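You operate a simulated robot arm through the tools that you are given. There is no shell and no other tool.

You run a simulated robot arm. Do the job below in one go: nothing can be reset, and whatever is moved stays where it is left.

## Task
Run tap 9 clear, plug the end basin, fill it to the yellow line, stand the green-banded bottle in it.
Fine: plug it with the drain plug; run the tap clear before plugging, fill before the bottle goes in; tap off, no other tap run. Set down upright: what you pick out.

Only the result counts: the job must be done as asked and must still hold three seconds after the hand-in. Knocking over, shifting, dropping, spilling or breaking anything else fails it.

## Robot
A 7-joint arm with a two-finger parallel gripper, fixed in place. Base frame: the origin is at the foot of the arm, x ahead of it, y to its left, z up. Readings come in mm, rad, newtons and seconds.
With the tool pointing down near the work surface it reaches from about 240 to 680 mm from the base axis. Its first joint turns from -1.152 to 1.152 rad. Payload 2.4 kg.
Tool frame: the origin (TCP) lies between the finger pads and is the grasp point; the fingertips stand 30 mm ahead of it; z points along the fingers, y is the line along which they close. Largest opening 94 mm; finger width 28, thickness 10; the body of the gripper, 50 by 96 mm, starts 55 mm behind the TCP.
Orientation is told as [roll, pitch, yaw] about the base's x, y, z axes, in that order, counted from this pose: with the fingers straight down and closing along the base's y, the tool's x points along the base's -x, its y along +y and its z along -z.

## Interface
- The arm moves only by the tool move_arm. Its argument "plan" is a list of rows, each a list of 6 numbers: the shift along the tool's x, y, z in mm, then the turn, a rotation vector about the tool's x, y, z in rad. In form: [[x, y, z, rx, ry, rz], ...]. A call has 1 to 20 rows; each row shifts and turns the commanded pose from where the row before left it, along the tool's axes as they then stand. "hand" is the closure in counts, from 0 (fully open) to 255 (shut), set as the call begins (left out, the last holds). Rows are played at 5 a second. More than 50 mm and 0.15 rad between two rows, or a gripper value outside its range, and nothing of the call is played. Where a pose cannot be reached the arm comes as near as it can. A force on the tool above 40 N (or 10 N above the force at the start of the call, whichever is more), or a blocked arm, ends the call early, and 0.2 s more pass. The fingers move at their own pace (about 153 mm/s each) and stop on an object; they squeeze with about 32 N. The grip force told is the motor's: it shows also when the fingers shut on nothing. Time passes only in rows, and 0.2 s behind the last, so rows that do not move let the fingers close. It gives the time, the measured TCP pose, the force on the tool (base axes), the opening and the grip force at its end, in the units of the frame above (readings bear some noise), with the torque about the TCP (base axes, N m) and any sound that the robot's microphone picked up.
- Cameras (640 x 400 px; columns grow to the right, rows downward): "scene" is fixed at [49.6, 505.4, 1425.2]; the picture's right is [-0.44, -0.90, 0.00], its down [-0.66, 0.33, -0.67] and it looks along [0.60, -0.30, -0.74] (base axes); focal length 271 px, centre (320, 200). "wrist" rides on the gripper at [76, 14, -102] in the tool frame; the picture's right is [-0.18, 0.98, 0.00], its down [-0.75, -0.14, -0.64] and it looks along [-0.63, -0.12, 0.77] (tool axes); focal length 243 px, centre (320, 200). There is no depth. A picture from a camera that has moved, and an enlarged one, comes with that camera's place and axes in the base frame and with its lens.
- get_image(camera): a new picture of that camera. The clock stands still meanwhile.
- inspect(camera, box): a new picture of the part [left, top, right, bottom] of that camera's present view, enlarged. The clock stands still meanwhile.
- hand_in(): hands the job in; it is judged then, once.

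Places have to be worked out from the pictures, the camera data and where the tool is seen. Open the gripper and draw the arm clear of the work before you hand the job in, unless the task says otherwise.

The tools are called after "Call:" by a JSON object that holds its "method" and its "body". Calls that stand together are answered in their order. move_arm: Moves the arm, as the interface text tells. Its arguments: {"type":"object","properties":{"plan":{"type":"array","items":{"type":"array","items":{"type":"number"}}},"hand":{"type":"number"}},"required":["plan"]} The other tools are called the same way: get_image (camera) takes a picture; inspect (camera, box) takes an enlarged picture of a part of a camera's view; hand_in () hands the job in.

At the start:

```text
time: 0.0
tcp_pos: [296.0, 119.9, 1196.6]
tcp_rot: [0.001, 0.0, 0.0]
contact_force: [0.3, -0.3, -0.1]
torque: [-0.01, 0.03, 0.04]
opening: 94.2
finger_force: 0.1
```

scene: 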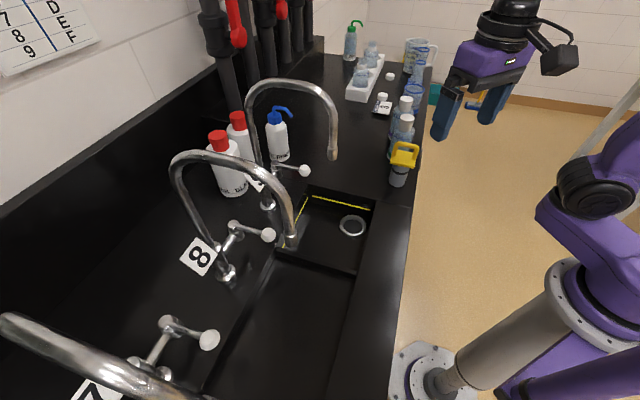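
wrist: 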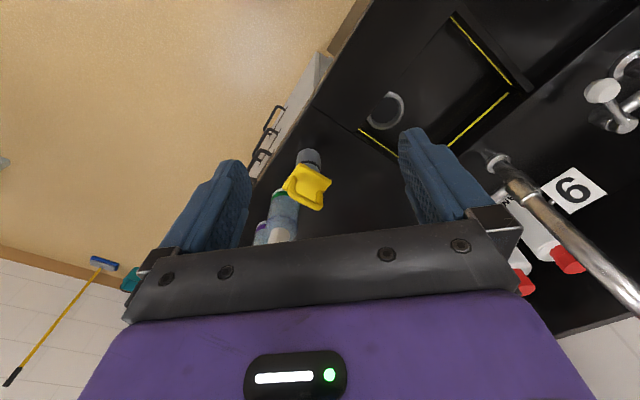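

The first pictures show the sink, the taps and bottles at the bench's edge. I'll look closer at several regions to understand the scene before moving.

Call:
{"method": "inspect", "body": {"camera": "scene", "box": [200, 80, 440, 280]}}

Call:
{"method": "inspect", "body": {"camera": "scene", "box": [320, 10, 460, 200]}}

Call:
{"method": "inspect", "body": {"camera": "scene", "box": [0, 0, 200, 130]}}

Call:
{"method": "inspect", "body": {"camera": "scene", "box": [260, 160, 400, 270]}}

Call:
{"method": "inspect", "body": {"camera": "wrist", "box": [220, 0, 640, 260]}}

```text
2.00 times, centred on (320, 180) of scene
camera zoom: at [49.6, 505.4, 1425.2], right [-0.44, -0.9, 0.0], down [-0.66, 0.33, -0.67], along [0.6, -0.3, -0.74], focal length 542 px, centre (320, 240)
```

zoom: 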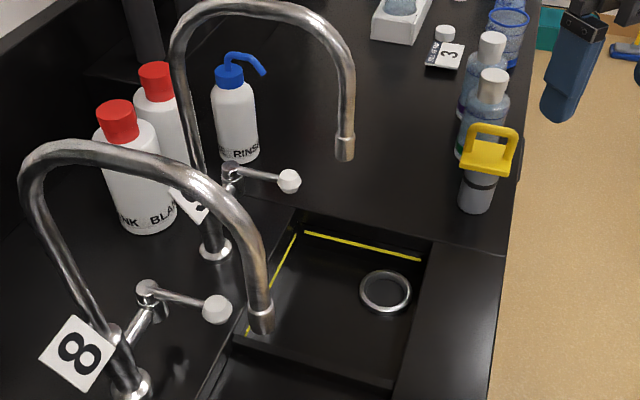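

```text
2.11 times, centred on (390, 105) of scene
camera zoom: at [49.6, 505.4, 1425.2], right [-0.44, -0.9, 0.0], down [-0.66, 0.33, -0.67], along [0.6, -0.3, -0.74], focal length 570 px, centre (173, 400)
```

zoom: 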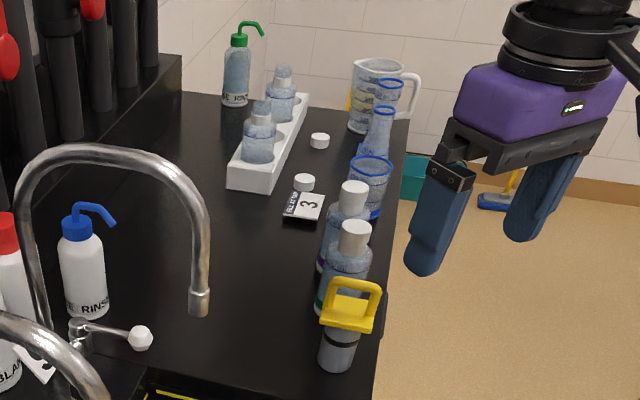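

```text
3.08 times, centred on (100, 65) of scene
camera zoom: at [49.6, 505.4, 1425.2], right [-0.44, -0.9, 0.0], down [-0.66, 0.33, -0.67], along [0.6, -0.3, -0.74], focal length 834 px, centre (997, 615)
```

zoom: 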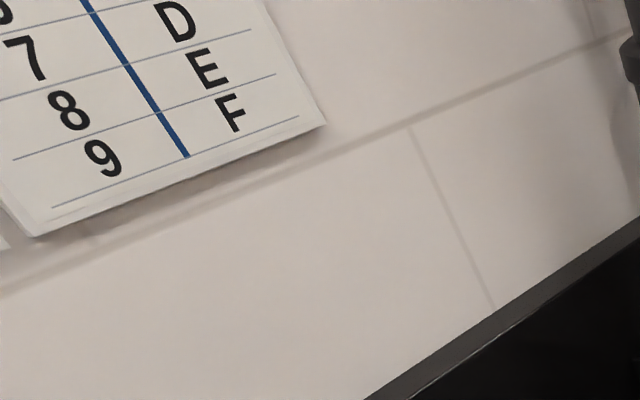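

```text
3.64 times, centred on (330, 215) of scene
camera zoom: at [49.6, 505.4, 1425.2], right [-0.44, -0.9, 0.0], down [-0.66, 0.33, -0.67], along [0.6, -0.3, -0.74], focal length 985 px, centre (284, 146)
```

zoom: 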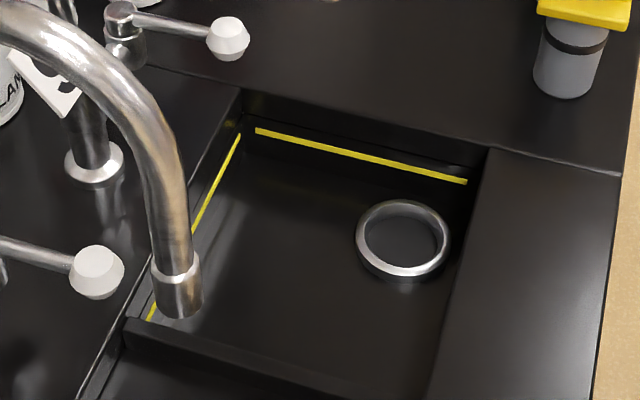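

```text
1.52 times, centred on (430, 130) of wrist
camera zoom: at [222.0, 134.9, 1298.6], right [0.18, 0.98, 0.0], down [0.75, -0.14, 0.64], along [0.63, -0.12, -0.77], focal length 370 px, centre (152, 307)
```

zoom: 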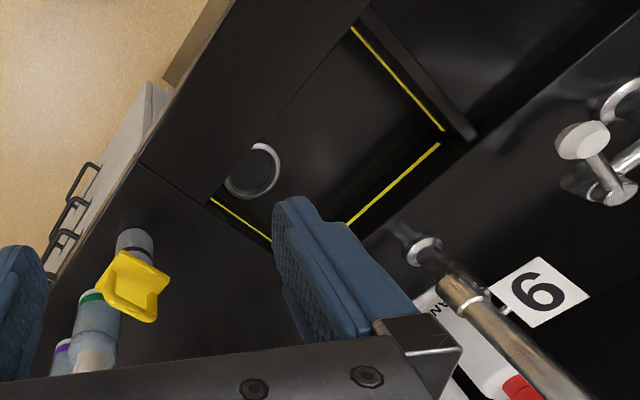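

The basin with the yellow line works out at about (413, 228), with the drain at z≈820 and the bench top at z≈890. The bench runs about 45° to the base axes. I'll yaw the tool in place so the wrist camera looks squarely into the bench.

Call:
{"method": "move_arm", "body": {"plan": [[0, 0, 0, 0, 0, -0.14], [0, 0, 0, 0, 0, -0.14], [0, 0, 0, 0, 0, -0.14], [0, 0, 0, 0, 0, -0.14], [0, 0, 0, 0, 0, -0.14], [0, 0, 0, 0, 0, -0.14]]}}

Call:
{"method": "get_image", "body": {"camera": "wrist"}}

Call:
{"method": "get_image", "body": {"camera": "scene"}}

```text
time: 1.4
tcp_pos: [296.2, 120.8, 1197.4]
tcp_rot: [-0.001, 0.0, 0.844]
contact_force: [-0.3, 0.6, 0.2]
torque: [0.01, 0.0, 0.0]
opening: 94.3
finger_force: 0.0
```

```text
taken
camera wrist: at [236.8, 73.3, 1298.6], right [-0.61, 0.79, 0.0], down [0.61, 0.47, 0.64], along [0.51, 0.39, -0.77], focal length 243 px, centre (320, 200)
```

wrist: 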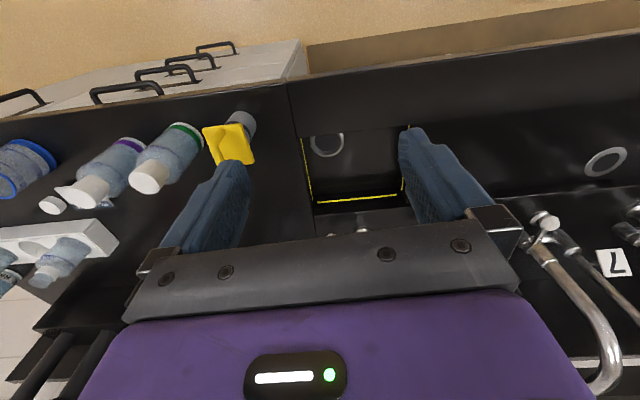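

```text
taken
```

scene: 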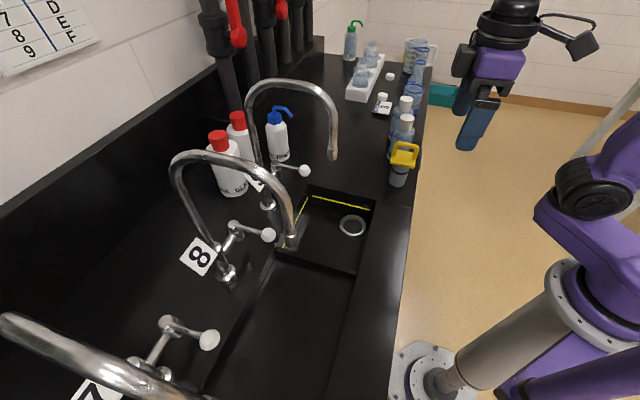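

The wrist view is now aligned with the bench (upside down, far end at left). I'll enlarge the bottle and plug area, and the tap area.

Call:
{"method": "inspect", "body": {"camera": "wrist", "box": [0, 80, 320, 300]}}

Call:
{"method": "inspect", "body": {"camera": "wrist", "box": [480, 120, 640, 300]}}

Call:
{"method": "inspect", "body": {"camera": "wrist", "box": [180, 90, 420, 240]}}

Call:
{"method": "inspect", "body": {"camera": "scene", "box": [340, 80, 430, 200]}}

Call:
{"method": "inspect", "body": {"camera": "scene", "box": [230, 70, 350, 230]}}

```text
1.82 times, centred on (160, 190) of wrist
camera zoom: at [236.8, 73.3, 1298.6], right [-0.61, 0.79, 0.0], down [0.61, 0.47, 0.64], along [0.51, 0.39, -0.77], focal length 441 px, centre (611, 218)
```

zoom: 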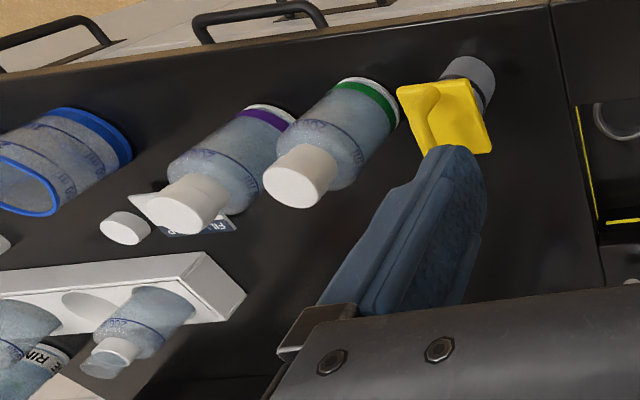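

```text
2.22 times, centred on (560, 210) of wrist
camera zoom: at [236.8, 73.3, 1298.6], right [-0.61, 0.79, 0.0], down [0.61, 0.47, 0.64], along [0.51, 0.39, -0.77], focal length 539 px, centre (-213, 178)
```

zoom: 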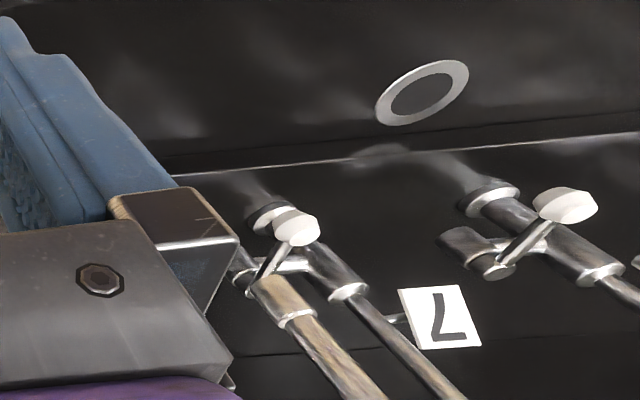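

```text
2.67 times, centred on (300, 165) of wrist
camera zoom: at [236.8, 73.3, 1298.6], right [-0.61, 0.79, 0.0], down [0.61, 0.47, 0.64], along [0.51, 0.39, -0.77], focal length 647 px, centre (373, 293)
```

zoom: 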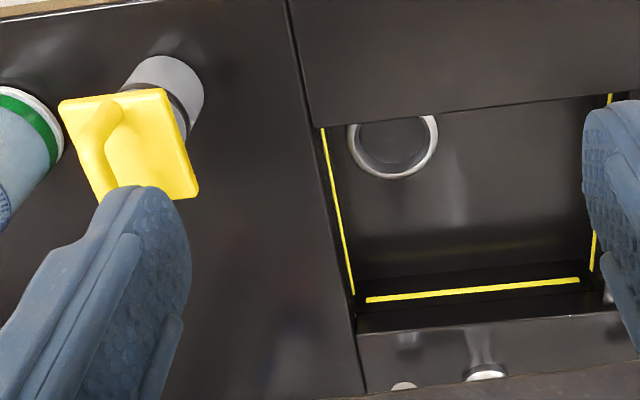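

```text
3.33 times, centred on (385, 140) of scene
camera zoom: at [49.6, 505.4, 1425.2], right [-0.44, -0.9, 0.0], down [-0.66, 0.33, -0.67], along [0.6, -0.3, -0.74], focal length 903 px, centre (103, 400)
```

zoom: 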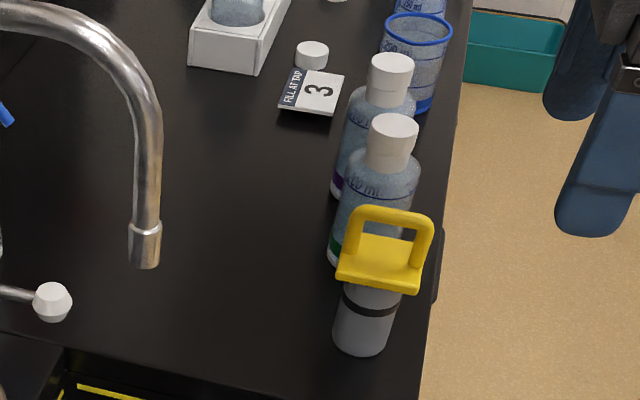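

```text
2.50 times, centred on (290, 150) of scene
camera zoom: at [49.6, 505.4, 1425.2], right [-0.44, -0.9, 0.0], down [-0.66, 0.33, -0.67], along [0.6, -0.3, -0.74], focal length 677 px, centre (395, 325)
```

zoom: 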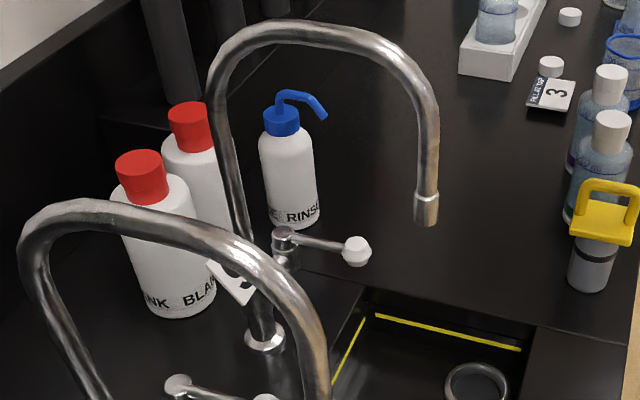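

The green-banded bottle stands right behind the plug, and tap 9's lever points to the front, apparently pivoting about a vertical spindle. I'll move the tool about 70 mm toward the far end and 80 mm inward so the wrist camera sees tap 9's lever past the hand.

Call:
{"method": "move_arm", "body": {"plan": [[-40, -35, 0, 0, 0, 0], [-40, -35, 0, 0, 0, 0]]}}

Call:
{"method": "get_image", "body": {"camera": "wrist"}}

Call:
{"method": "inspect", "body": {"camera": "wrist", "box": [220, 80, 460, 250]}}

Call:
{"method": "get_image", "body": {"camera": "scene"}}

```text
refused: row 1 steps farther than a row can; nothing moved
```

```text
taken
camera wrist: at [236.8, 73.3, 1298.6], right [-0.61, 0.79, 0.0], down [0.61, 0.47, 0.64], along [0.51, 0.39, -0.77], focal length 243 px, centre (320, 200)
```

wrist: 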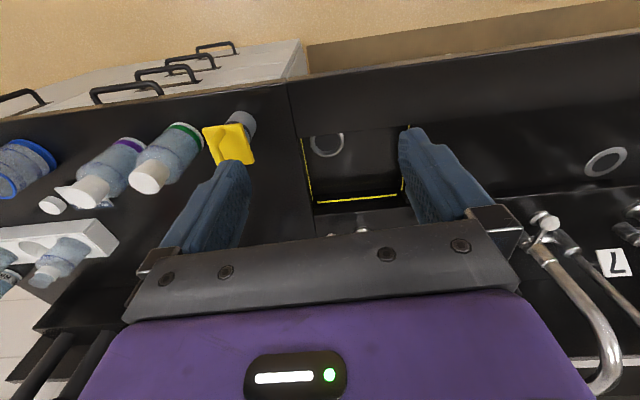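

```text
2.35 times, centred on (340, 165) of wrist
camera zoom: at [236.8, 73.3, 1298.6], right [-0.61, 0.79, 0.0], down [0.61, 0.47, 0.64], along [0.51, 0.39, -0.77], focal length 571 px, centre (273, 282)
```

zoom: 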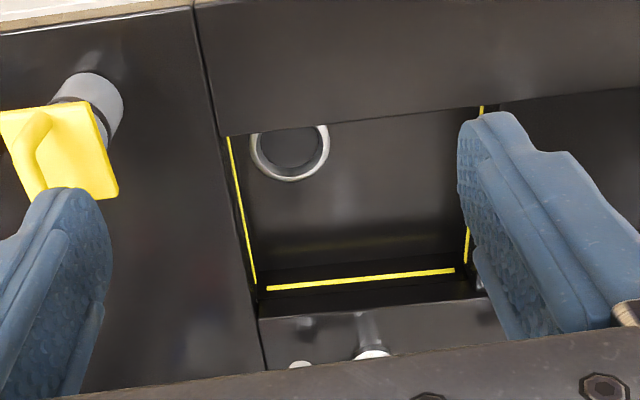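

```text
taken
```

scene: 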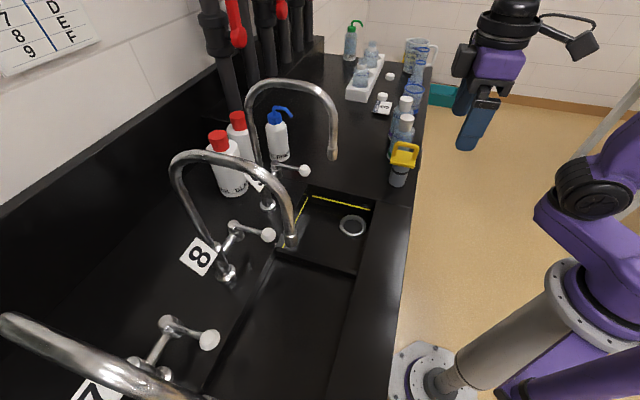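

The row was over 50 mm, so I'll split the move into smaller steps.

Call:
{"method": "move_arm", "body": {"plan": [[-27, -24, 0, 0, 0, 0], [-27, -24, 0, 0, 0, 0], [-27, -24, 0, 0, 0, 0]]}}

Call:
{"method": "get_image", "body": {"camera": "wrist"}}

Call:
{"method": "inspect", "body": {"camera": "wrist", "box": [220, 50, 520, 250]}}

Call:
{"method": "get_image", "body": {"camera": "scene"}}

```text
time: 2.2
tcp_pos: [405.7, 132.3, 1197.2]
tcp_rot: [0.0, 0.0, 0.841]
contact_force: [0.1, -0.5, -0.8]
torque: [0.02, 0.01, -0.02]
opening: 94.0
finger_force: 0.0
```

```text
taken
camera wrist: at [345.1, 85.3, 1298.7], right [-0.61, 0.79, 0.0], down [0.61, 0.47, 0.64], along [0.51, 0.39, -0.77], focal length 243 px, centre (320, 200)
```

wrist: 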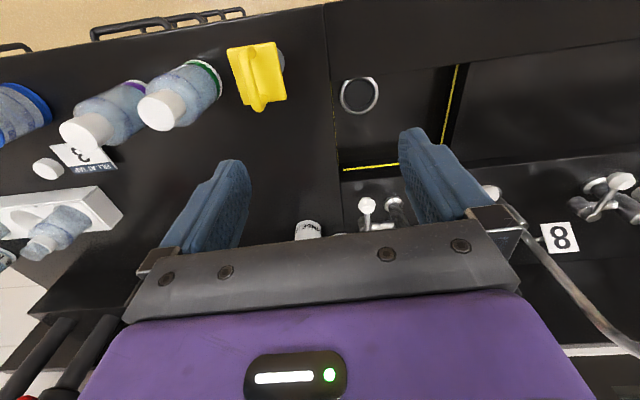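

```text
2.00 times, centred on (370, 150) of wrist
camera zoom: at [345.1, 85.3, 1298.7], right [-0.61, 0.79, 0.0], down [0.61, 0.47, 0.64], along [0.51, 0.39, -0.77], focal length 485 px, centre (220, 300)
```

zoom: 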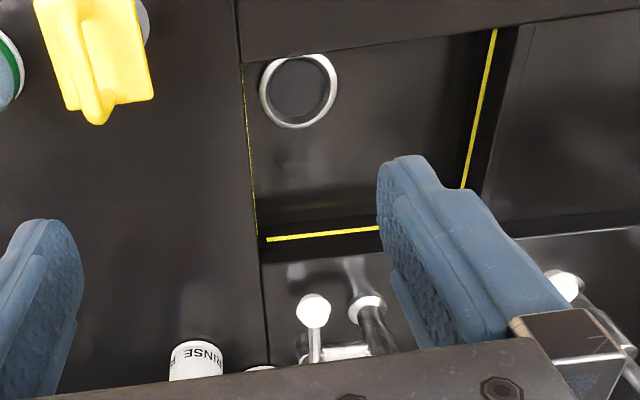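

```text
taken
```

scene: 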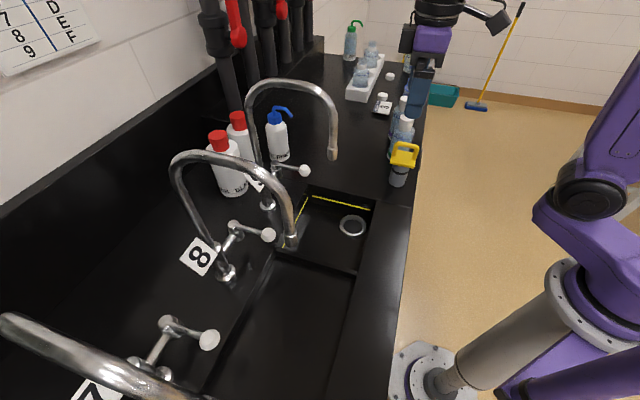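

The lever's knob triangulates to about (516, 318, 980), with the pivot about 70 mm behind it. I'll go above it with the open fingers offset toward the far end, clear of the spout arc, and stop at a height of about 1060 to check.

Call:
{"method": "move_arm", "body": {"plan": [[-42.5, 3.3, 0, 0, 0, 0], [-42.5, 3.3, 0, 0, 0, 0], [-42.5, 3.3, 0, 0, 0, 0], [-42.5, 3.3, 0, 0, 0, 0], [-42.5, 3.3, 0, 0, 0, 0], [0, 0, 45, 0, 0, 0], [0, 0, 45, 0, 0, 0], [0, 0, 45, 0, 0, 0]], "hand": 0}}

Call:
{"method": "get_image", "body": {"camera": "wrist"}}

Call:
{"method": "get_image", "body": {"camera": "scene"}}

Call:
{"method": "inspect", "body": {"camera": "scene", "box": [220, 60, 400, 220]}}

```text
time: 4.0
tcp_pos: [533.8, 300.9, 1061.3]
tcp_rot: [-0.001, 0.0, 0.839]
contact_force: [-0.2, 0.8, 1.0]
torque: [-0.02, -0.05, 0.01]
opening: 94.0
finger_force: 0.0
```

```text
taken
camera wrist: at [473.8, 254.0, 1163.6], right [-0.61, 0.79, 0.0], down [0.61, 0.47, 0.64], along [0.51, 0.39, -0.77], focal length 243 px, centre (320, 200)
```

wrist: 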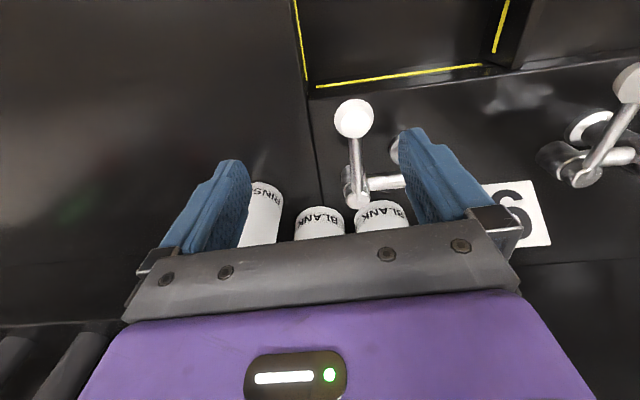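

```text
taken
```

scene: 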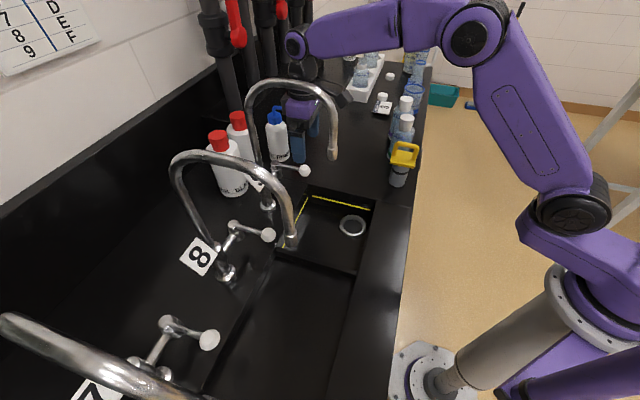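

```text
2.50 times, centred on (310, 140) of scene
camera zoom: at [49.6, 505.4, 1425.2], right [-0.44, -0.9, 0.0], down [-0.66, 0.33, -0.67], along [0.6, -0.3, -0.74], focal length 677 px, centre (345, 350)
```

zoom: 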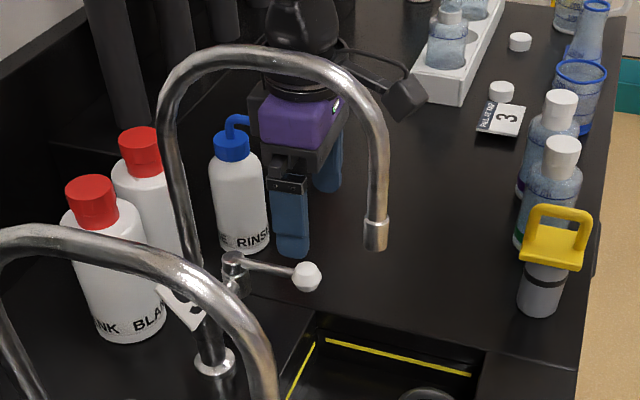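

The knob sits between the fingers where expected, about 25 mm toward the near finger. I'll shift 4 mm toward it and descend to z≈985.

Call:
{"method": "move_arm", "body": {"plan": [[0, 4, 26, 0, 0, 0], [0, 0, 25, 0, 0, 0], [0, 0, 25, 0, 0, 0]]}}

Call:
{"method": "get_image", "body": {"camera": "wrist"}}

Call:
{"method": "inspect", "body": {"camera": "scene", "box": [220, 60, 400, 220]}}

```text
time: 4.8
tcp_pos: [531.3, 303.6, 985.0]
tcp_rot: [0.001, 0.001, 0.84]
contact_force: [-0.2, 0.4, -0.2]
torque: [0.03, 0.04, -0.01]
opening: 93.9
finger_force: 0.1
```

```text
taken
camera wrist: at [470.4, 257.5, 1087.3], right [-0.61, 0.79, 0.0], down [0.61, 0.47, 0.64], along [0.51, 0.39, -0.77], focal length 243 px, centre (320, 200)
```

wrist: 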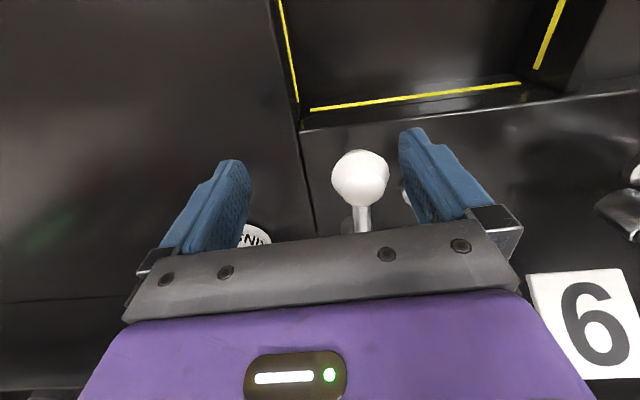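

```text
2.50 times, centred on (310, 140) of scene
camera zoom: at [49.6, 505.4, 1425.2], right [-0.44, -0.9, 0.0], down [-0.66, 0.33, -0.67], along [0.6, -0.3, -0.74], focal length 677 px, centre (345, 350)
```

zoom: 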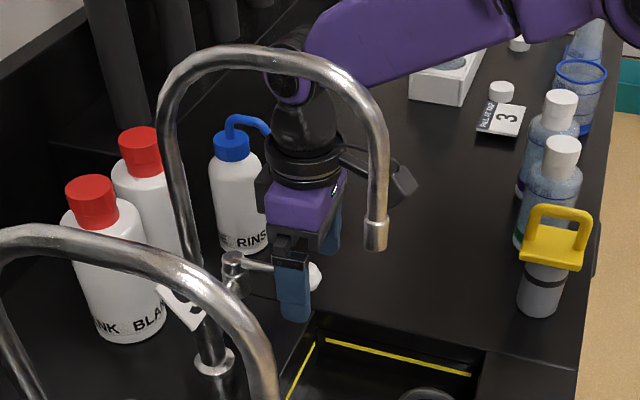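

The knob is straddled. I'll push it gently toward the far end with the near finger and watch the force and sound.

Call:
{"method": "move_arm", "body": {"plan": [[0, -8, 0, 0, 0, 0], [0, -6, 0, 0, 0, 0], [0, -6, 0, 0, 0, 0], [0, -6, 0, 0, 0, 0], [0, -6, 0, 0, 0, 0]]}}

Call:
{"method": "get_image", "body": {"camera": "wrist"}}

Call:
{"method": "inspect", "body": {"camera": "scene", "box": [220, 60, 400, 260]}}

```text
time: 6.0
tcp_pos: [554.6, 283.4, 986.1]
tcp_rot: [-0.001, -0.001, 0.839]
contact_force: [0.7, -0.7, -1.4]
torque: [-0.01, -0.01, 0.0]
opening: 94.0
finger_force: 0.1
```

```text
taken
camera wrist: at [494.9, 235.9, 1087.7], right [-0.61, 0.79, 0.0], down [0.61, 0.47, 0.64], along [0.51, 0.39, -0.77], focal length 243 px, centre (320, 200)
```

wrist: 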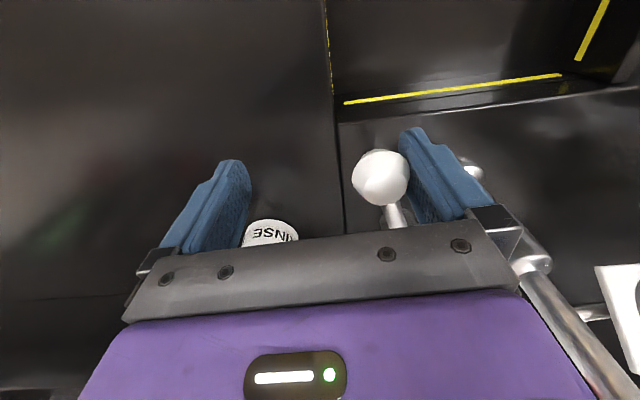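

```text
2.00 times, centred on (310, 160) of scene
camera zoom: at [49.6, 505.4, 1425.2], right [-0.44, -0.9, 0.0], down [-0.66, 0.33, -0.67], along [0.6, -0.3, -0.74], focal length 542 px, centre (340, 280)
```

zoom: 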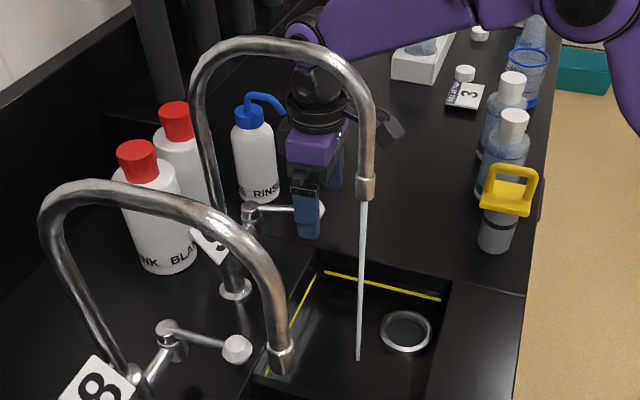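

Tap 9 is running with a thin stream. I'll look at the stream's color up close.

Call:
{"method": "inspect", "body": {"camera": "scene", "box": [290, 140, 400, 260]}}

Call:
{"method": "inspect", "body": {"camera": "wrist", "box": [320, 0, 640, 140]}}

```text
3.33 times, centred on (345, 200) of scene
camera zoom: at [49.6, 505.4, 1425.2], right [-0.44, -0.9, 0.0], down [-0.66, 0.33, -0.67], along [0.6, -0.3, -0.74], focal length 903 px, centre (237, 200)
```

zoom: 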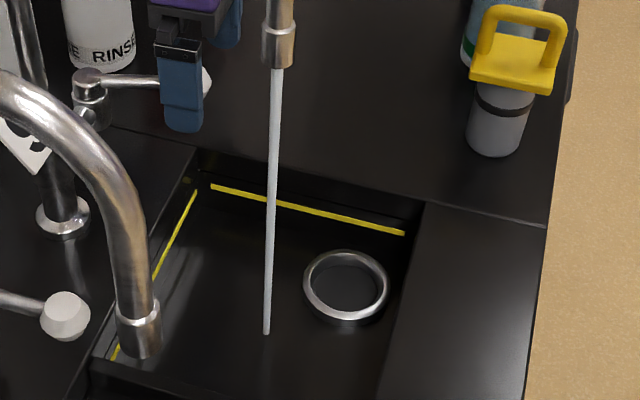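

```text
2.00 times, centred on (480, 70) of wrist
camera zoom: at [494.9, 235.9, 1087.7], right [-0.61, 0.79, 0.0], down [0.61, 0.47, 0.64], along [0.51, 0.39, -0.77], focal length 485 px, centre (0, 460)
```

zoom: 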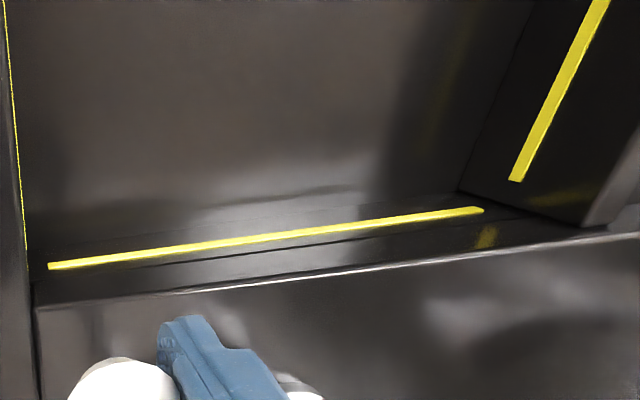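

The stream looks greyish. I'll let it run four seconds and compare.

Call:
{"method": "move_arm", "body": {"plan": [[0, 0, 0, 0, 0, 0], [0, 0, 0, 0, 0, 0], [0, 0, 0, 0, 0, 0], [0, 0, 0, 0, 0, 0], [0, 0, 0, 0, 0, 0], [0, 0, 0, 0, 0, 0], [0, 0, 0, 0, 0, 0], [0, 0, 0, 0, 0, 0], [0, 0, 0, 0, 0, 0], [0, 0, 0, 0, 0, 0], [0, 0, 0, 0, 0, 0], [0, 0, 0, 0, 0, 0], [0, 0, 0, 0, 0, 0], [0, 0, 0, 0, 0, 0], [0, 0, 0, 0, 0, 0], [0, 0, 0, 0, 0, 0], [0, 0, 0, 0, 0, 0], [0, 0, 0, 0, 0, 0], [0, 0, 0, 0, 0, 0], [0, 0, 0, 0, 0, 0]]}}

Call:
{"method": "inspect", "body": {"camera": "scene", "box": [290, 140, 400, 260]}}

```text
time: 10.2
tcp_pos: [554.7, 283.2, 986.5]
tcp_rot: [0.0, 0.0, 0.84]
contact_force: [-0.8, -0.8, -0.1]
torque: [0.04, 0.02, -0.01]
opening: 94.1
finger_force: 0.1
```

```text
3.33 times, centred on (345, 200) of scene
camera zoom: at [49.6, 505.4, 1425.2], right [-0.44, -0.9, 0.0], down [-0.66, 0.33, -0.67], along [0.6, -0.3, -0.74], focal length 903 px, centre (237, 200)
```

zoom: 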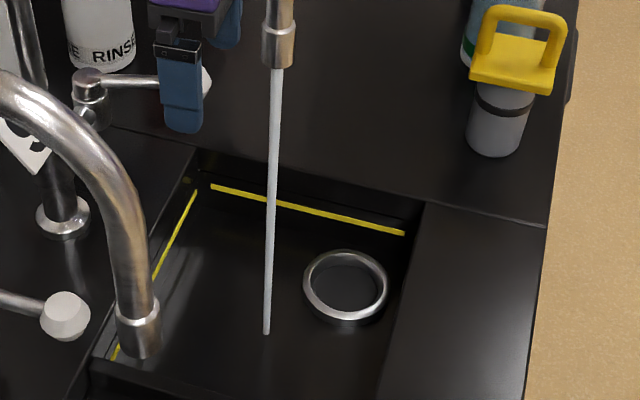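

No change so far. I'll open the lever further, to about 45°, following its arc, to see the full flow and its color.

Call:
{"method": "move_arm", "body": {"plan": [[-1.5, -6, 0, 0, 0, 0], [-2, -6, 0, 0, 0, 0], [-3, -6, 0, 0, 0, 0], [-3, -6, 0, 0, 0, 0], [-3.5, -6, 0, 0, 0, 0]]}}

Call:
{"method": "get_image", "body": {"camera": "wrist"}}

Call:
{"method": "inspect", "body": {"camera": "scene", "box": [240, 110, 400, 260]}}

```text
time: 11.4
tcp_pos: [586.4, 271.9, 986.5]
tcp_rot: [-0.001, -0.001, 0.84]
contact_force: [-0.3, 0.5, -0.1]
torque: [-0.01, -0.03, -0.03]
opening: 94.0
finger_force: 0.0
```

```text
taken
camera wrist: at [526.2, 225.3, 1087.5], right [-0.61, 0.79, 0.0], down [0.61, 0.47, 0.64], along [0.51, 0.39, -0.77], focal length 243 px, centre (320, 200)
```

wrist: 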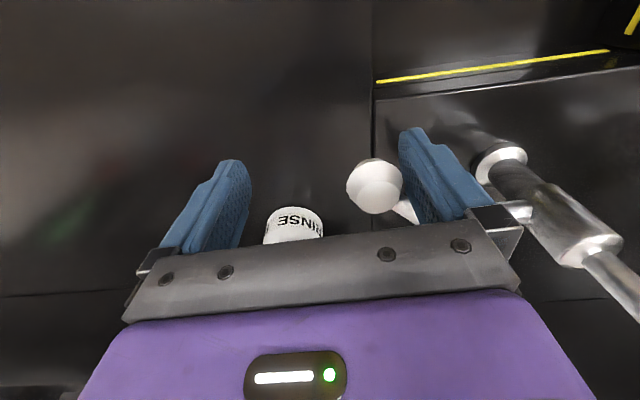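

```text
2.67 times, centred on (320, 185) of scene
camera zoom: at [49.6, 505.4, 1425.2], right [-0.44, -0.9, 0.0], down [-0.66, 0.33, -0.67], along [0.6, -0.3, -0.74], focal length 722 px, centre (320, 240)
```

zoom: 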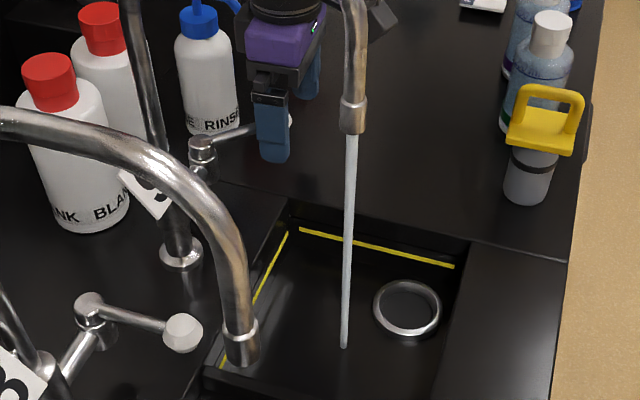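

The stream is thicker now. I'll zoom tight on its color, then let it run several more seconds.

Call:
{"method": "inspect", "body": {"camera": "scene", "box": [315, 150, 345, 180]}}

Call:
{"method": "inspect", "body": {"camera": "scene", "box": [310, 200, 370, 250]}}

Call:
{"method": "move_arm", "body": {"plan": [[0, 0, 0, 0, 0, 0], [0, 0, 0, 0, 0, 0], [0, 0, 0, 0, 0, 0], [0, 0, 0, 0, 0, 0], [0, 0, 0, 0, 0, 0], [0, 0, 0, 0, 0, 0], [0, 0, 0, 0, 0, 0], [0, 0, 0, 0, 0, 0], [0, 0, 0, 0, 0, 0], [0, 0, 0, 0, 0, 0], [0, 0, 0, 0, 0, 0], [0, 0, 0, 0, 0, 0], [0, 0, 0, 0, 0, 0], [0, 0, 0, 0, 0, 0], [0, 0, 0, 0, 0, 0], [0, 0, 0, 0, 0, 0], [0, 0, 0, 0, 0, 0], [0, 0, 0, 0, 0, 0], [0, 0, 0, 0, 0, 0], [0, 0, 0, 0, 0, 0]]}}

Call:
{"method": "inspect", "body": {"camera": "scene", "box": [315, 150, 345, 180]}}

Call:
{"method": "inspect", "body": {"camera": "scene", "box": [310, 200, 370, 250]}}

```text
13.33 times, centred on (330, 165) of scene
camera zoom: at [49.6, 505.4, 1425.2], right [-0.44, -0.9, 0.0], down [-0.66, 0.33, -0.67], along [0.6, -0.3, -0.74], focal length 3613 px, centre (187, 667)
```

zoom: 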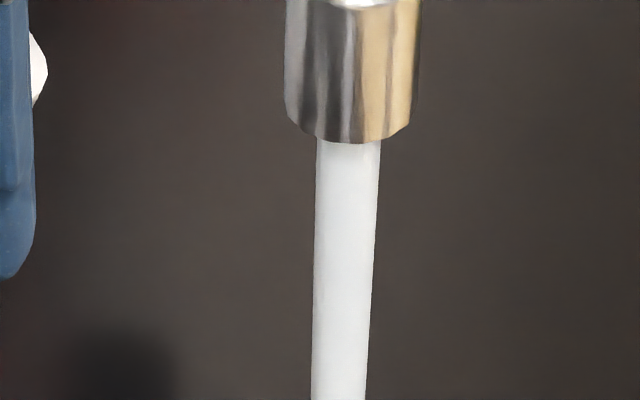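

```text
8.00 times, centred on (340, 225) of scene
camera zoom: at [49.6, 505.4, 1425.2], right [-0.44, -0.9, 0.0], down [-0.66, 0.33, -0.67], along [0.6, -0.3, -0.74], focal length 2168 px, centre (160, 0)
```

zoom: 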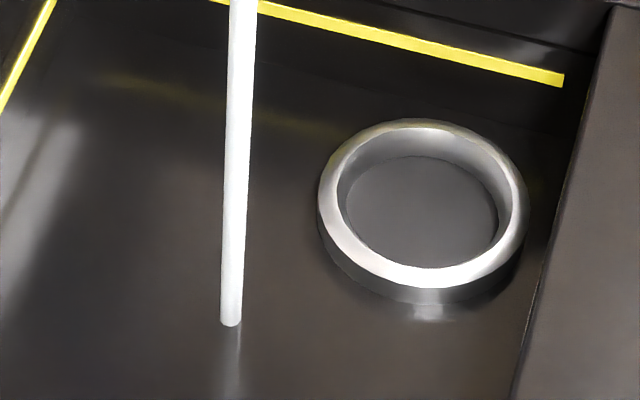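

```text
time: 15.6
tcp_pos: [586.5, 271.4, 987.3]
tcp_rot: [0.0, 0.001, 0.84]
contact_force: [-0.1, -0.4, 0.3]
torque: [0.0, 0.01, 0.05]
opening: 94.0
finger_force: 0.1
```

```text
13.33 times, centred on (330, 165) of scene
camera zoom: at [49.6, 505.4, 1425.2], right [-0.44, -0.9, 0.0], down [-0.66, 0.33, -0.67], along [0.6, -0.3, -0.74], focal length 3613 px, centre (187, 667)
```

zoom: 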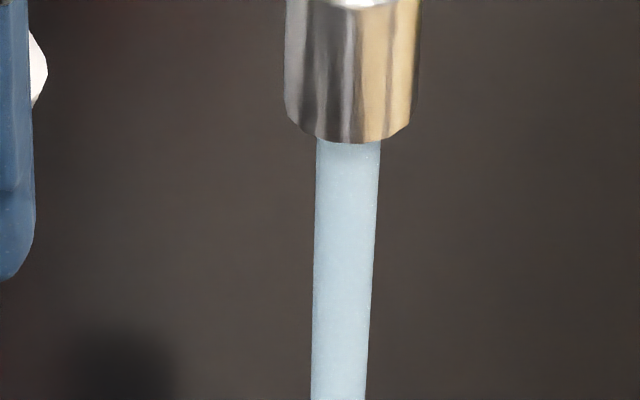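

```text
8.00 times, centred on (340, 225) of scene
camera zoom: at [49.6, 505.4, 1425.2], right [-0.44, -0.9, 0.0], down [-0.66, 0.33, -0.67], along [0.6, -0.3, -0.74], focal length 2168 px, centre (160, 0)
```

zoom: 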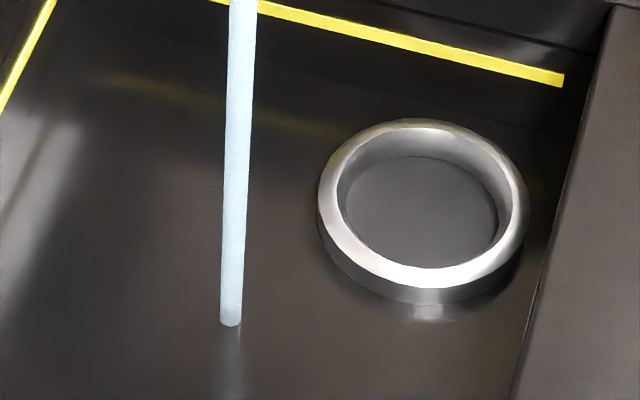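

The stream changed from milky white to pale, clear blue: the tap has run clear. I'll throttle it to a trickle, which keeps it clear while I plug. First I lift off and shift to the lever's far side, keeping the hand open until it is up.

Call:
{"method": "move_arm", "body": {"plan": [[0, 0, -40, 0, 0, 0], [0, 0, -40, 0, 0, 0], [0, -30, 0, 0, 0, 0]]}}

Call:
{"method": "move_arm", "body": {"plan": [[0, 0, 0, 0, 0, 0], [0, 0, 0, 0, 0, 0], [0, 0, 0, 0, 0, 0]], "hand": 255}}

Call:
{"method": "get_image", "body": {"camera": "wrist"}}

Call:
{"method": "inspect", "body": {"camera": "scene", "box": [240, 110, 400, 260]}}

```text
time: 16.4
tcp_pos: [609.1, 251.7, 1066.7]
tcp_rot: [0.001, 0.001, 0.839]
contact_force: [-0.2, -0.4, -1.1]
torque: [-0.01, -0.01, -0.01]
opening: 94.0
finger_force: 0.0
```

```text
time: 17.2
tcp_pos: [609.2, 253.0, 1066.9]
tcp_rot: [0.002, -0.001, 0.84]
contact_force: [-0.7, 0.3, 0.3]
torque: [0.02, 0.03, 0.0]
opening: 0.0
finger_force: 31.8
```

```text
taken
camera wrist: at [549.1, 205.4, 1167.6], right [-0.61, 0.79, 0.0], down [0.61, 0.47, 0.64], along [0.51, 0.39, -0.77], focal length 243 px, centre (320, 200)
```

wrist: 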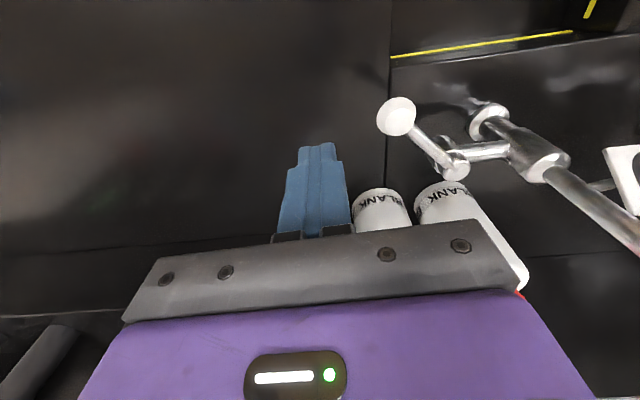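

```text
2.67 times, centred on (320, 185) of scene
camera zoom: at [49.6, 505.4, 1425.2], right [-0.44, -0.9, 0.0], down [-0.66, 0.33, -0.67], along [0.6, -0.3, -0.74], focal length 722 px, centre (320, 240)
```

zoom: 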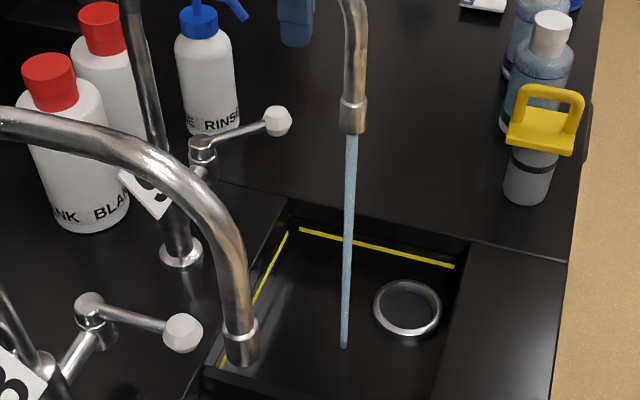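

The stream is now clearly blue and transparent. I'll descend beside the knob with closed fingers and push it back toward shut, stopping at a small opening.

Call:
{"method": "move_arm", "body": {"plan": [[0, 0, 40, 0, 0, 0], [0, 0, 40, 0, 0, 0], [0, 15, 0, 0, 0, 0], [0, 10, 0, 0, 0, 0], [1, 8, 0, 0, 0, 0], [2, 8, 0, 0, 0, 0], [3, 8, 0, 0, 0, 0], [3, 8, 0, 0, 0, 0], [2, 7, 0, 0, 0, 0]]}}

Call:
{"method": "get_image", "body": {"camera": "wrist"}}

Call:
{"method": "inspect", "body": {"camera": "scene", "box": [240, 110, 400, 260]}}

```text
time: 19.2
tcp_pos: [553.6, 287.7, 985.6]
tcp_rot: [0.001, 0.001, 0.842]
contact_force: [0.8, -0.8, 0.5]
torque: [0.02, -0.01, 0.02]
opening: 0.2
finger_force: 32.0
```

```text
taken
camera wrist: at [492.6, 241.1, 1087.7], right [-0.61, 0.79, 0.0], down [0.61, 0.47, 0.64], along [0.51, 0.39, -0.77], focal length 243 px, centre (320, 200)
```

wrist: 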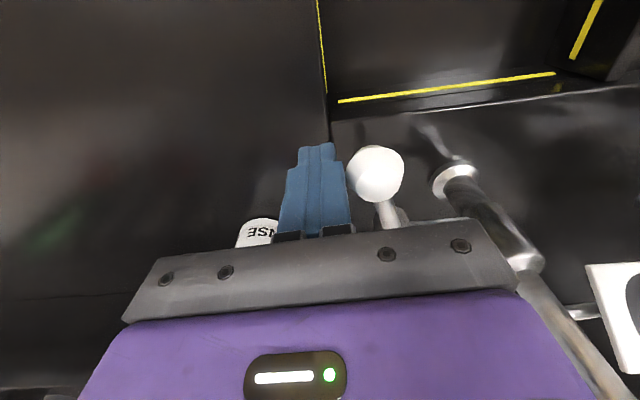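

```text
2.67 times, centred on (320, 185) of scene
camera zoom: at [49.6, 505.4, 1425.2], right [-0.44, -0.9, 0.0], down [-0.66, 0.33, -0.67], along [0.6, -0.3, -0.74], focal length 722 px, centre (320, 240)
```

zoom: 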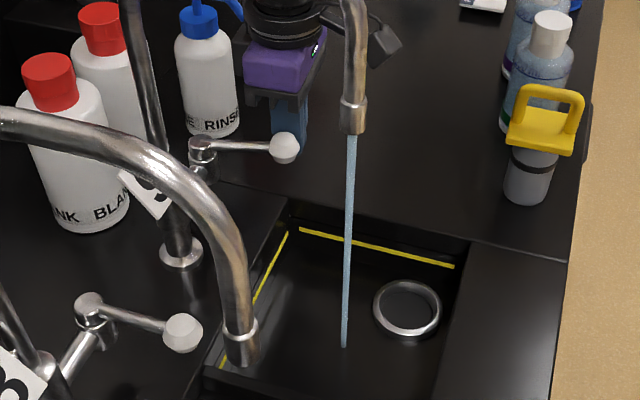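

The lever is at about 15° and still flowing well; I'll push another 11 mm to make it a trickle.

Call:
{"method": "move_arm", "body": {"plan": [[1, 6, 0, 0, 0, 0], [1, 5, 0, 0, 0, 0]]}}

Call:
{"method": "inspect", "body": {"camera": "scene", "box": [240, 110, 400, 260]}}

Call:
{"method": "inspect", "body": {"camera": "scene", "box": [315, 150, 345, 180]}}

```text
time: 19.8
tcp_pos: [543.5, 293.6, 986.3]
tcp_rot: [-0.001, -0.001, 0.838]
contact_force: [0.7, -1.0, 0.0]
torque: [-0.03, -0.01, 0.0]
opening: 0.2
finger_force: 31.8
```

```text
2.67 times, centred on (320, 185) of scene
camera zoom: at [49.6, 505.4, 1425.2], right [-0.44, -0.9, 0.0], down [-0.66, 0.33, -0.67], along [0.6, -0.3, -0.74], focal length 722 px, centre (320, 240)
```

zoom: 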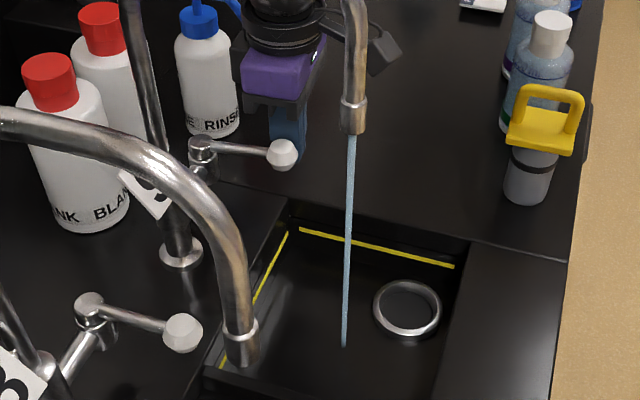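

```text
13.33 times, centred on (330, 165) of scene
camera zoom: at [49.6, 505.4, 1425.2], right [-0.44, -0.9, 0.0], down [-0.66, 0.33, -0.67], along [0.6, -0.3, -0.74], focal length 3613 px, centre (187, 667)
```

zoom: 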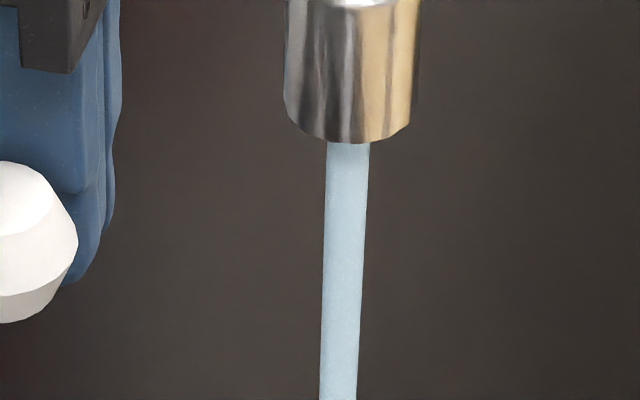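

A bit more throttling, then I'll lift away.

Call:
{"method": "move_arm", "body": {"plan": [[0, 4, 0, 0, 0, 0], [0, 0, 0, 0, 0, 0]]}}

Call:
{"method": "inspect", "body": {"camera": "scene", "box": [315, 150, 345, 180]}}

Call:
{"method": "get_image", "body": {"camera": "wrist"}}

```text
time: 20.4
tcp_pos: [540.1, 295.4, 986.3]
tcp_rot: [0.001, -0.001, 0.84]
contact_force: [0.0, 0.1, -0.1]
torque: [-0.02, 0.0, 0.02]
opening: 0.0
finger_force: 31.9
```

```text
13.33 times, centred on (330, 165) of scene
camera zoom: at [49.6, 505.4, 1425.2], right [-0.44, -0.9, 0.0], down [-0.66, 0.33, -0.67], along [0.6, -0.3, -0.74], focal length 3613 px, centre (187, 667)
```

zoom: 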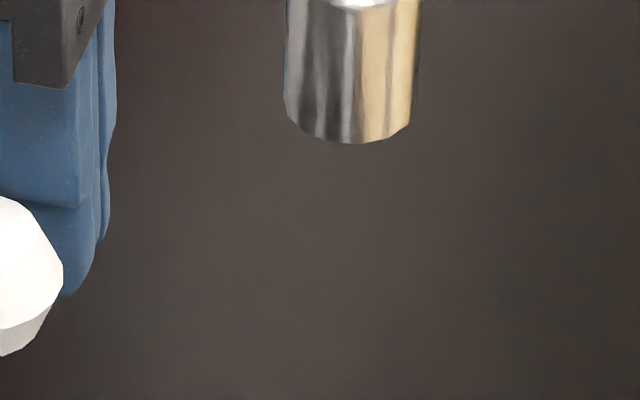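

```text
taken
camera wrist: at [480.3, 249.2, 1087.9], right [-0.61, 0.79, 0.0], down [0.61, 0.47, 0.64], along [0.51, 0.39, -0.77], focal length 243 px, centre (320, 200)
```

wrist: 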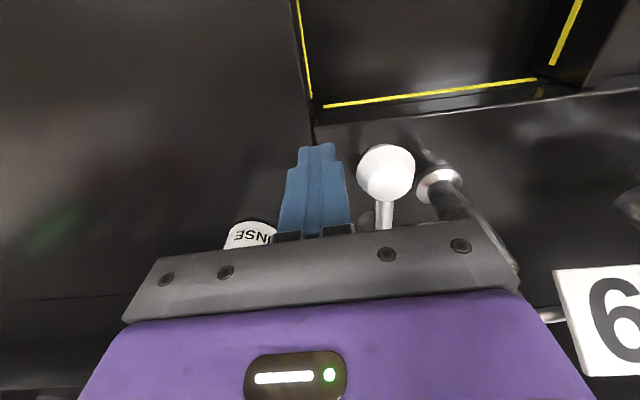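

That turned the tap fully off. Before plugging I'll check that reopening gives clear water at once: lift, open the hand, straddle and nudge the lever open slightly.

Call:
{"method": "move_arm", "body": {"plan": [[0, -5, 0, 0, 0, 0], [0, 0, -40, 0, 0, 0], [0, 0, -40, 0, 0, 0]]}}

Call:
{"method": "move_arm", "body": {"plan": [[0, 17, 0, 0, 0, 0], [0, 0, 0, 0, 0, 0], [0, 0, 0, 0, 0, 0], [0, 0, 40, 0, 0, 0], [0, 0, 40, 0, 0, 0]], "hand": 0}}

Call:
{"method": "get_image", "body": {"camera": "wrist"}}

```text
time: 21.2
tcp_pos: [545.3, 291.7, 1068.4]
tcp_rot: [0.001, 0.0, 0.839]
contact_force: [0.1, 0.4, -0.5]
torque: [0.0, 0.01, -0.03]
opening: 0.0
finger_force: 31.8
```

```text
time: 22.4
tcp_pos: [531.0, 303.9, 986.5]
tcp_rot: [0.001, 0.0, 0.839]
contact_force: [-1.0, -0.2, -0.2]
torque: [0.03, 0.01, 0.0]
opening: 93.8
finger_force: 0.0
```

```text
taken
camera wrist: at [471.4, 256.4, 1087.4], right [-0.61, 0.79, 0.0], down [0.61, 0.47, 0.64], along [0.51, 0.39, -0.77], focal length 243 px, centre (320, 200)
```

wrist: 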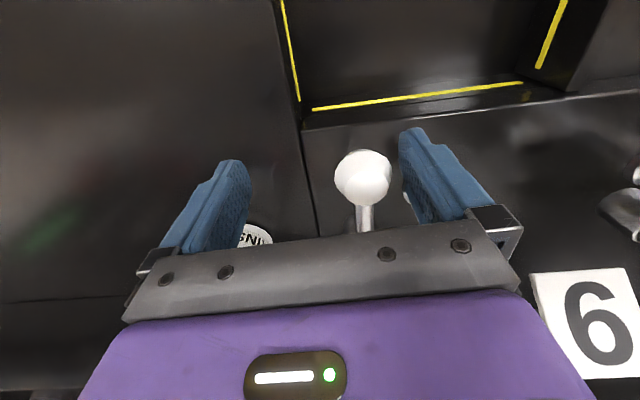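

The lever is nearly at its original shut angle. I'll nudge it open in small steps and check the flow.

Call:
{"method": "move_arm", "body": {"plan": [[0, -8, 0, 0, 0, 0], [0, -5, 0, 0, 0, 0], [0, -4, 0, 0, 0, 0]]}}

Call:
{"method": "inspect", "body": {"camera": "scene", "box": [315, 150, 345, 180]}}

Call:
{"method": "get_image", "body": {"camera": "wrist"}}

```text
time: 23.2
tcp_pos: [544.8, 291.4, 984.4]
tcp_rot: [0.0, 0.001, 0.839]
contact_force: [-1.1, 0.9, 0.0]
torque: [-0.03, -0.01, 0.01]
opening: 94.2
finger_force: 0.1
```

```text
13.33 times, centred on (330, 165) of scene
camera zoom: at [49.6, 505.4, 1425.2], right [-0.44, -0.9, 0.0], down [-0.66, 0.33, -0.67], along [0.6, -0.3, -0.74], focal length 3613 px, centre (187, 667)
```

zoom: 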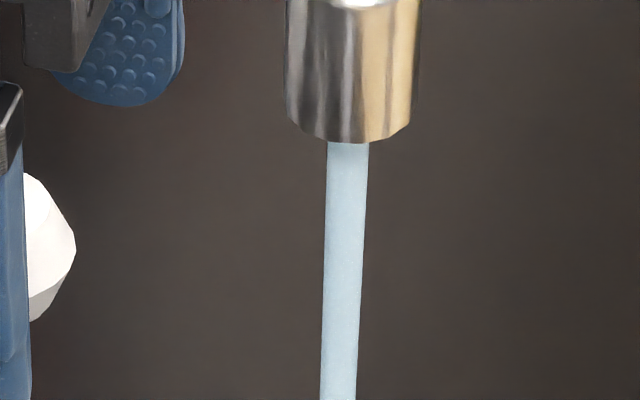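

```text
taken
camera wrist: at [484.2, 245.5, 1087.3], right [-0.61, 0.79, 0.0], down [0.61, 0.47, 0.64], along [0.51, 0.39, -0.77], focal length 243 px, centre (320, 200)
```

wrist: 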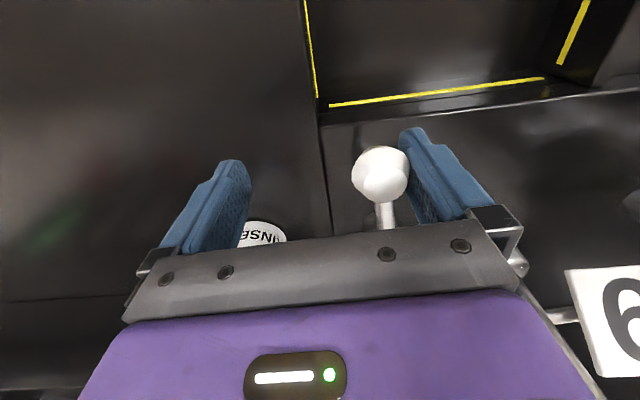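

Reopened water is clear at once, so I'll leave this gentle trickle running. Now I lift off the lever and go back over the plug, staying high to measure it.

Call:
{"method": "move_arm", "body": {"plan": [[0, 4, 0, 0, 0, 0], [0, 0, -45, 0, 0, 0], [0, 0, -45, 0, 0, 0], [0, 0, -45, 0, 0, 0], [0, 0, -45, 0, 0, 0], [45, -14, 0, 0, 0, 0], [45, -14, 0, 0, 0, 0], [45, -14, 0, 0, 0, 0], [45, -14, 0, 0, 0, 0], [45, -14, 0, 0, 0, 0]]}}

Call:
{"method": "get_image", "body": {"camera": "wrist"}}

Call:
{"method": "get_image", "body": {"camera": "scene"}}

```text
time: 25.4
tcp_pos: [443.3, 80.6, 1166.3]
tcp_rot: [-0.001, 0.001, 0.842]
contact_force: [0.1, 0.1, -0.8]
torque: [0.03, -0.02, -0.01]
opening: 94.1
finger_force: 0.1
```

```text
taken
camera wrist: at [383.1, 34.0, 1267.7], right [-0.61, 0.79, 0.0], down [0.61, 0.47, 0.64], along [0.51, 0.39, -0.77], focal length 243 px, centre (320, 200)
```

wrist: 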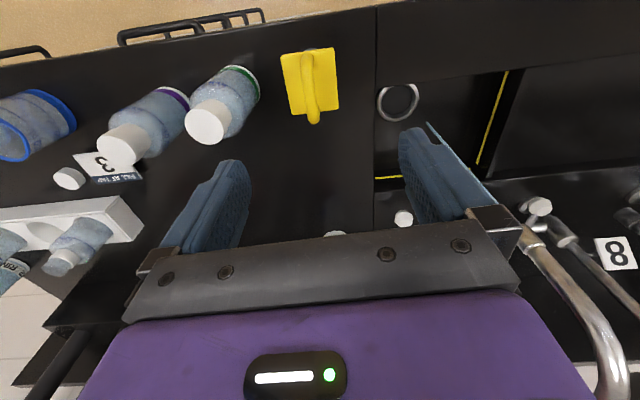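

```text
taken
```

scene: 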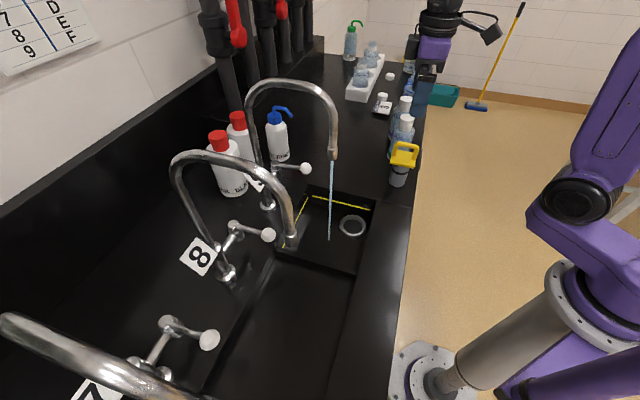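

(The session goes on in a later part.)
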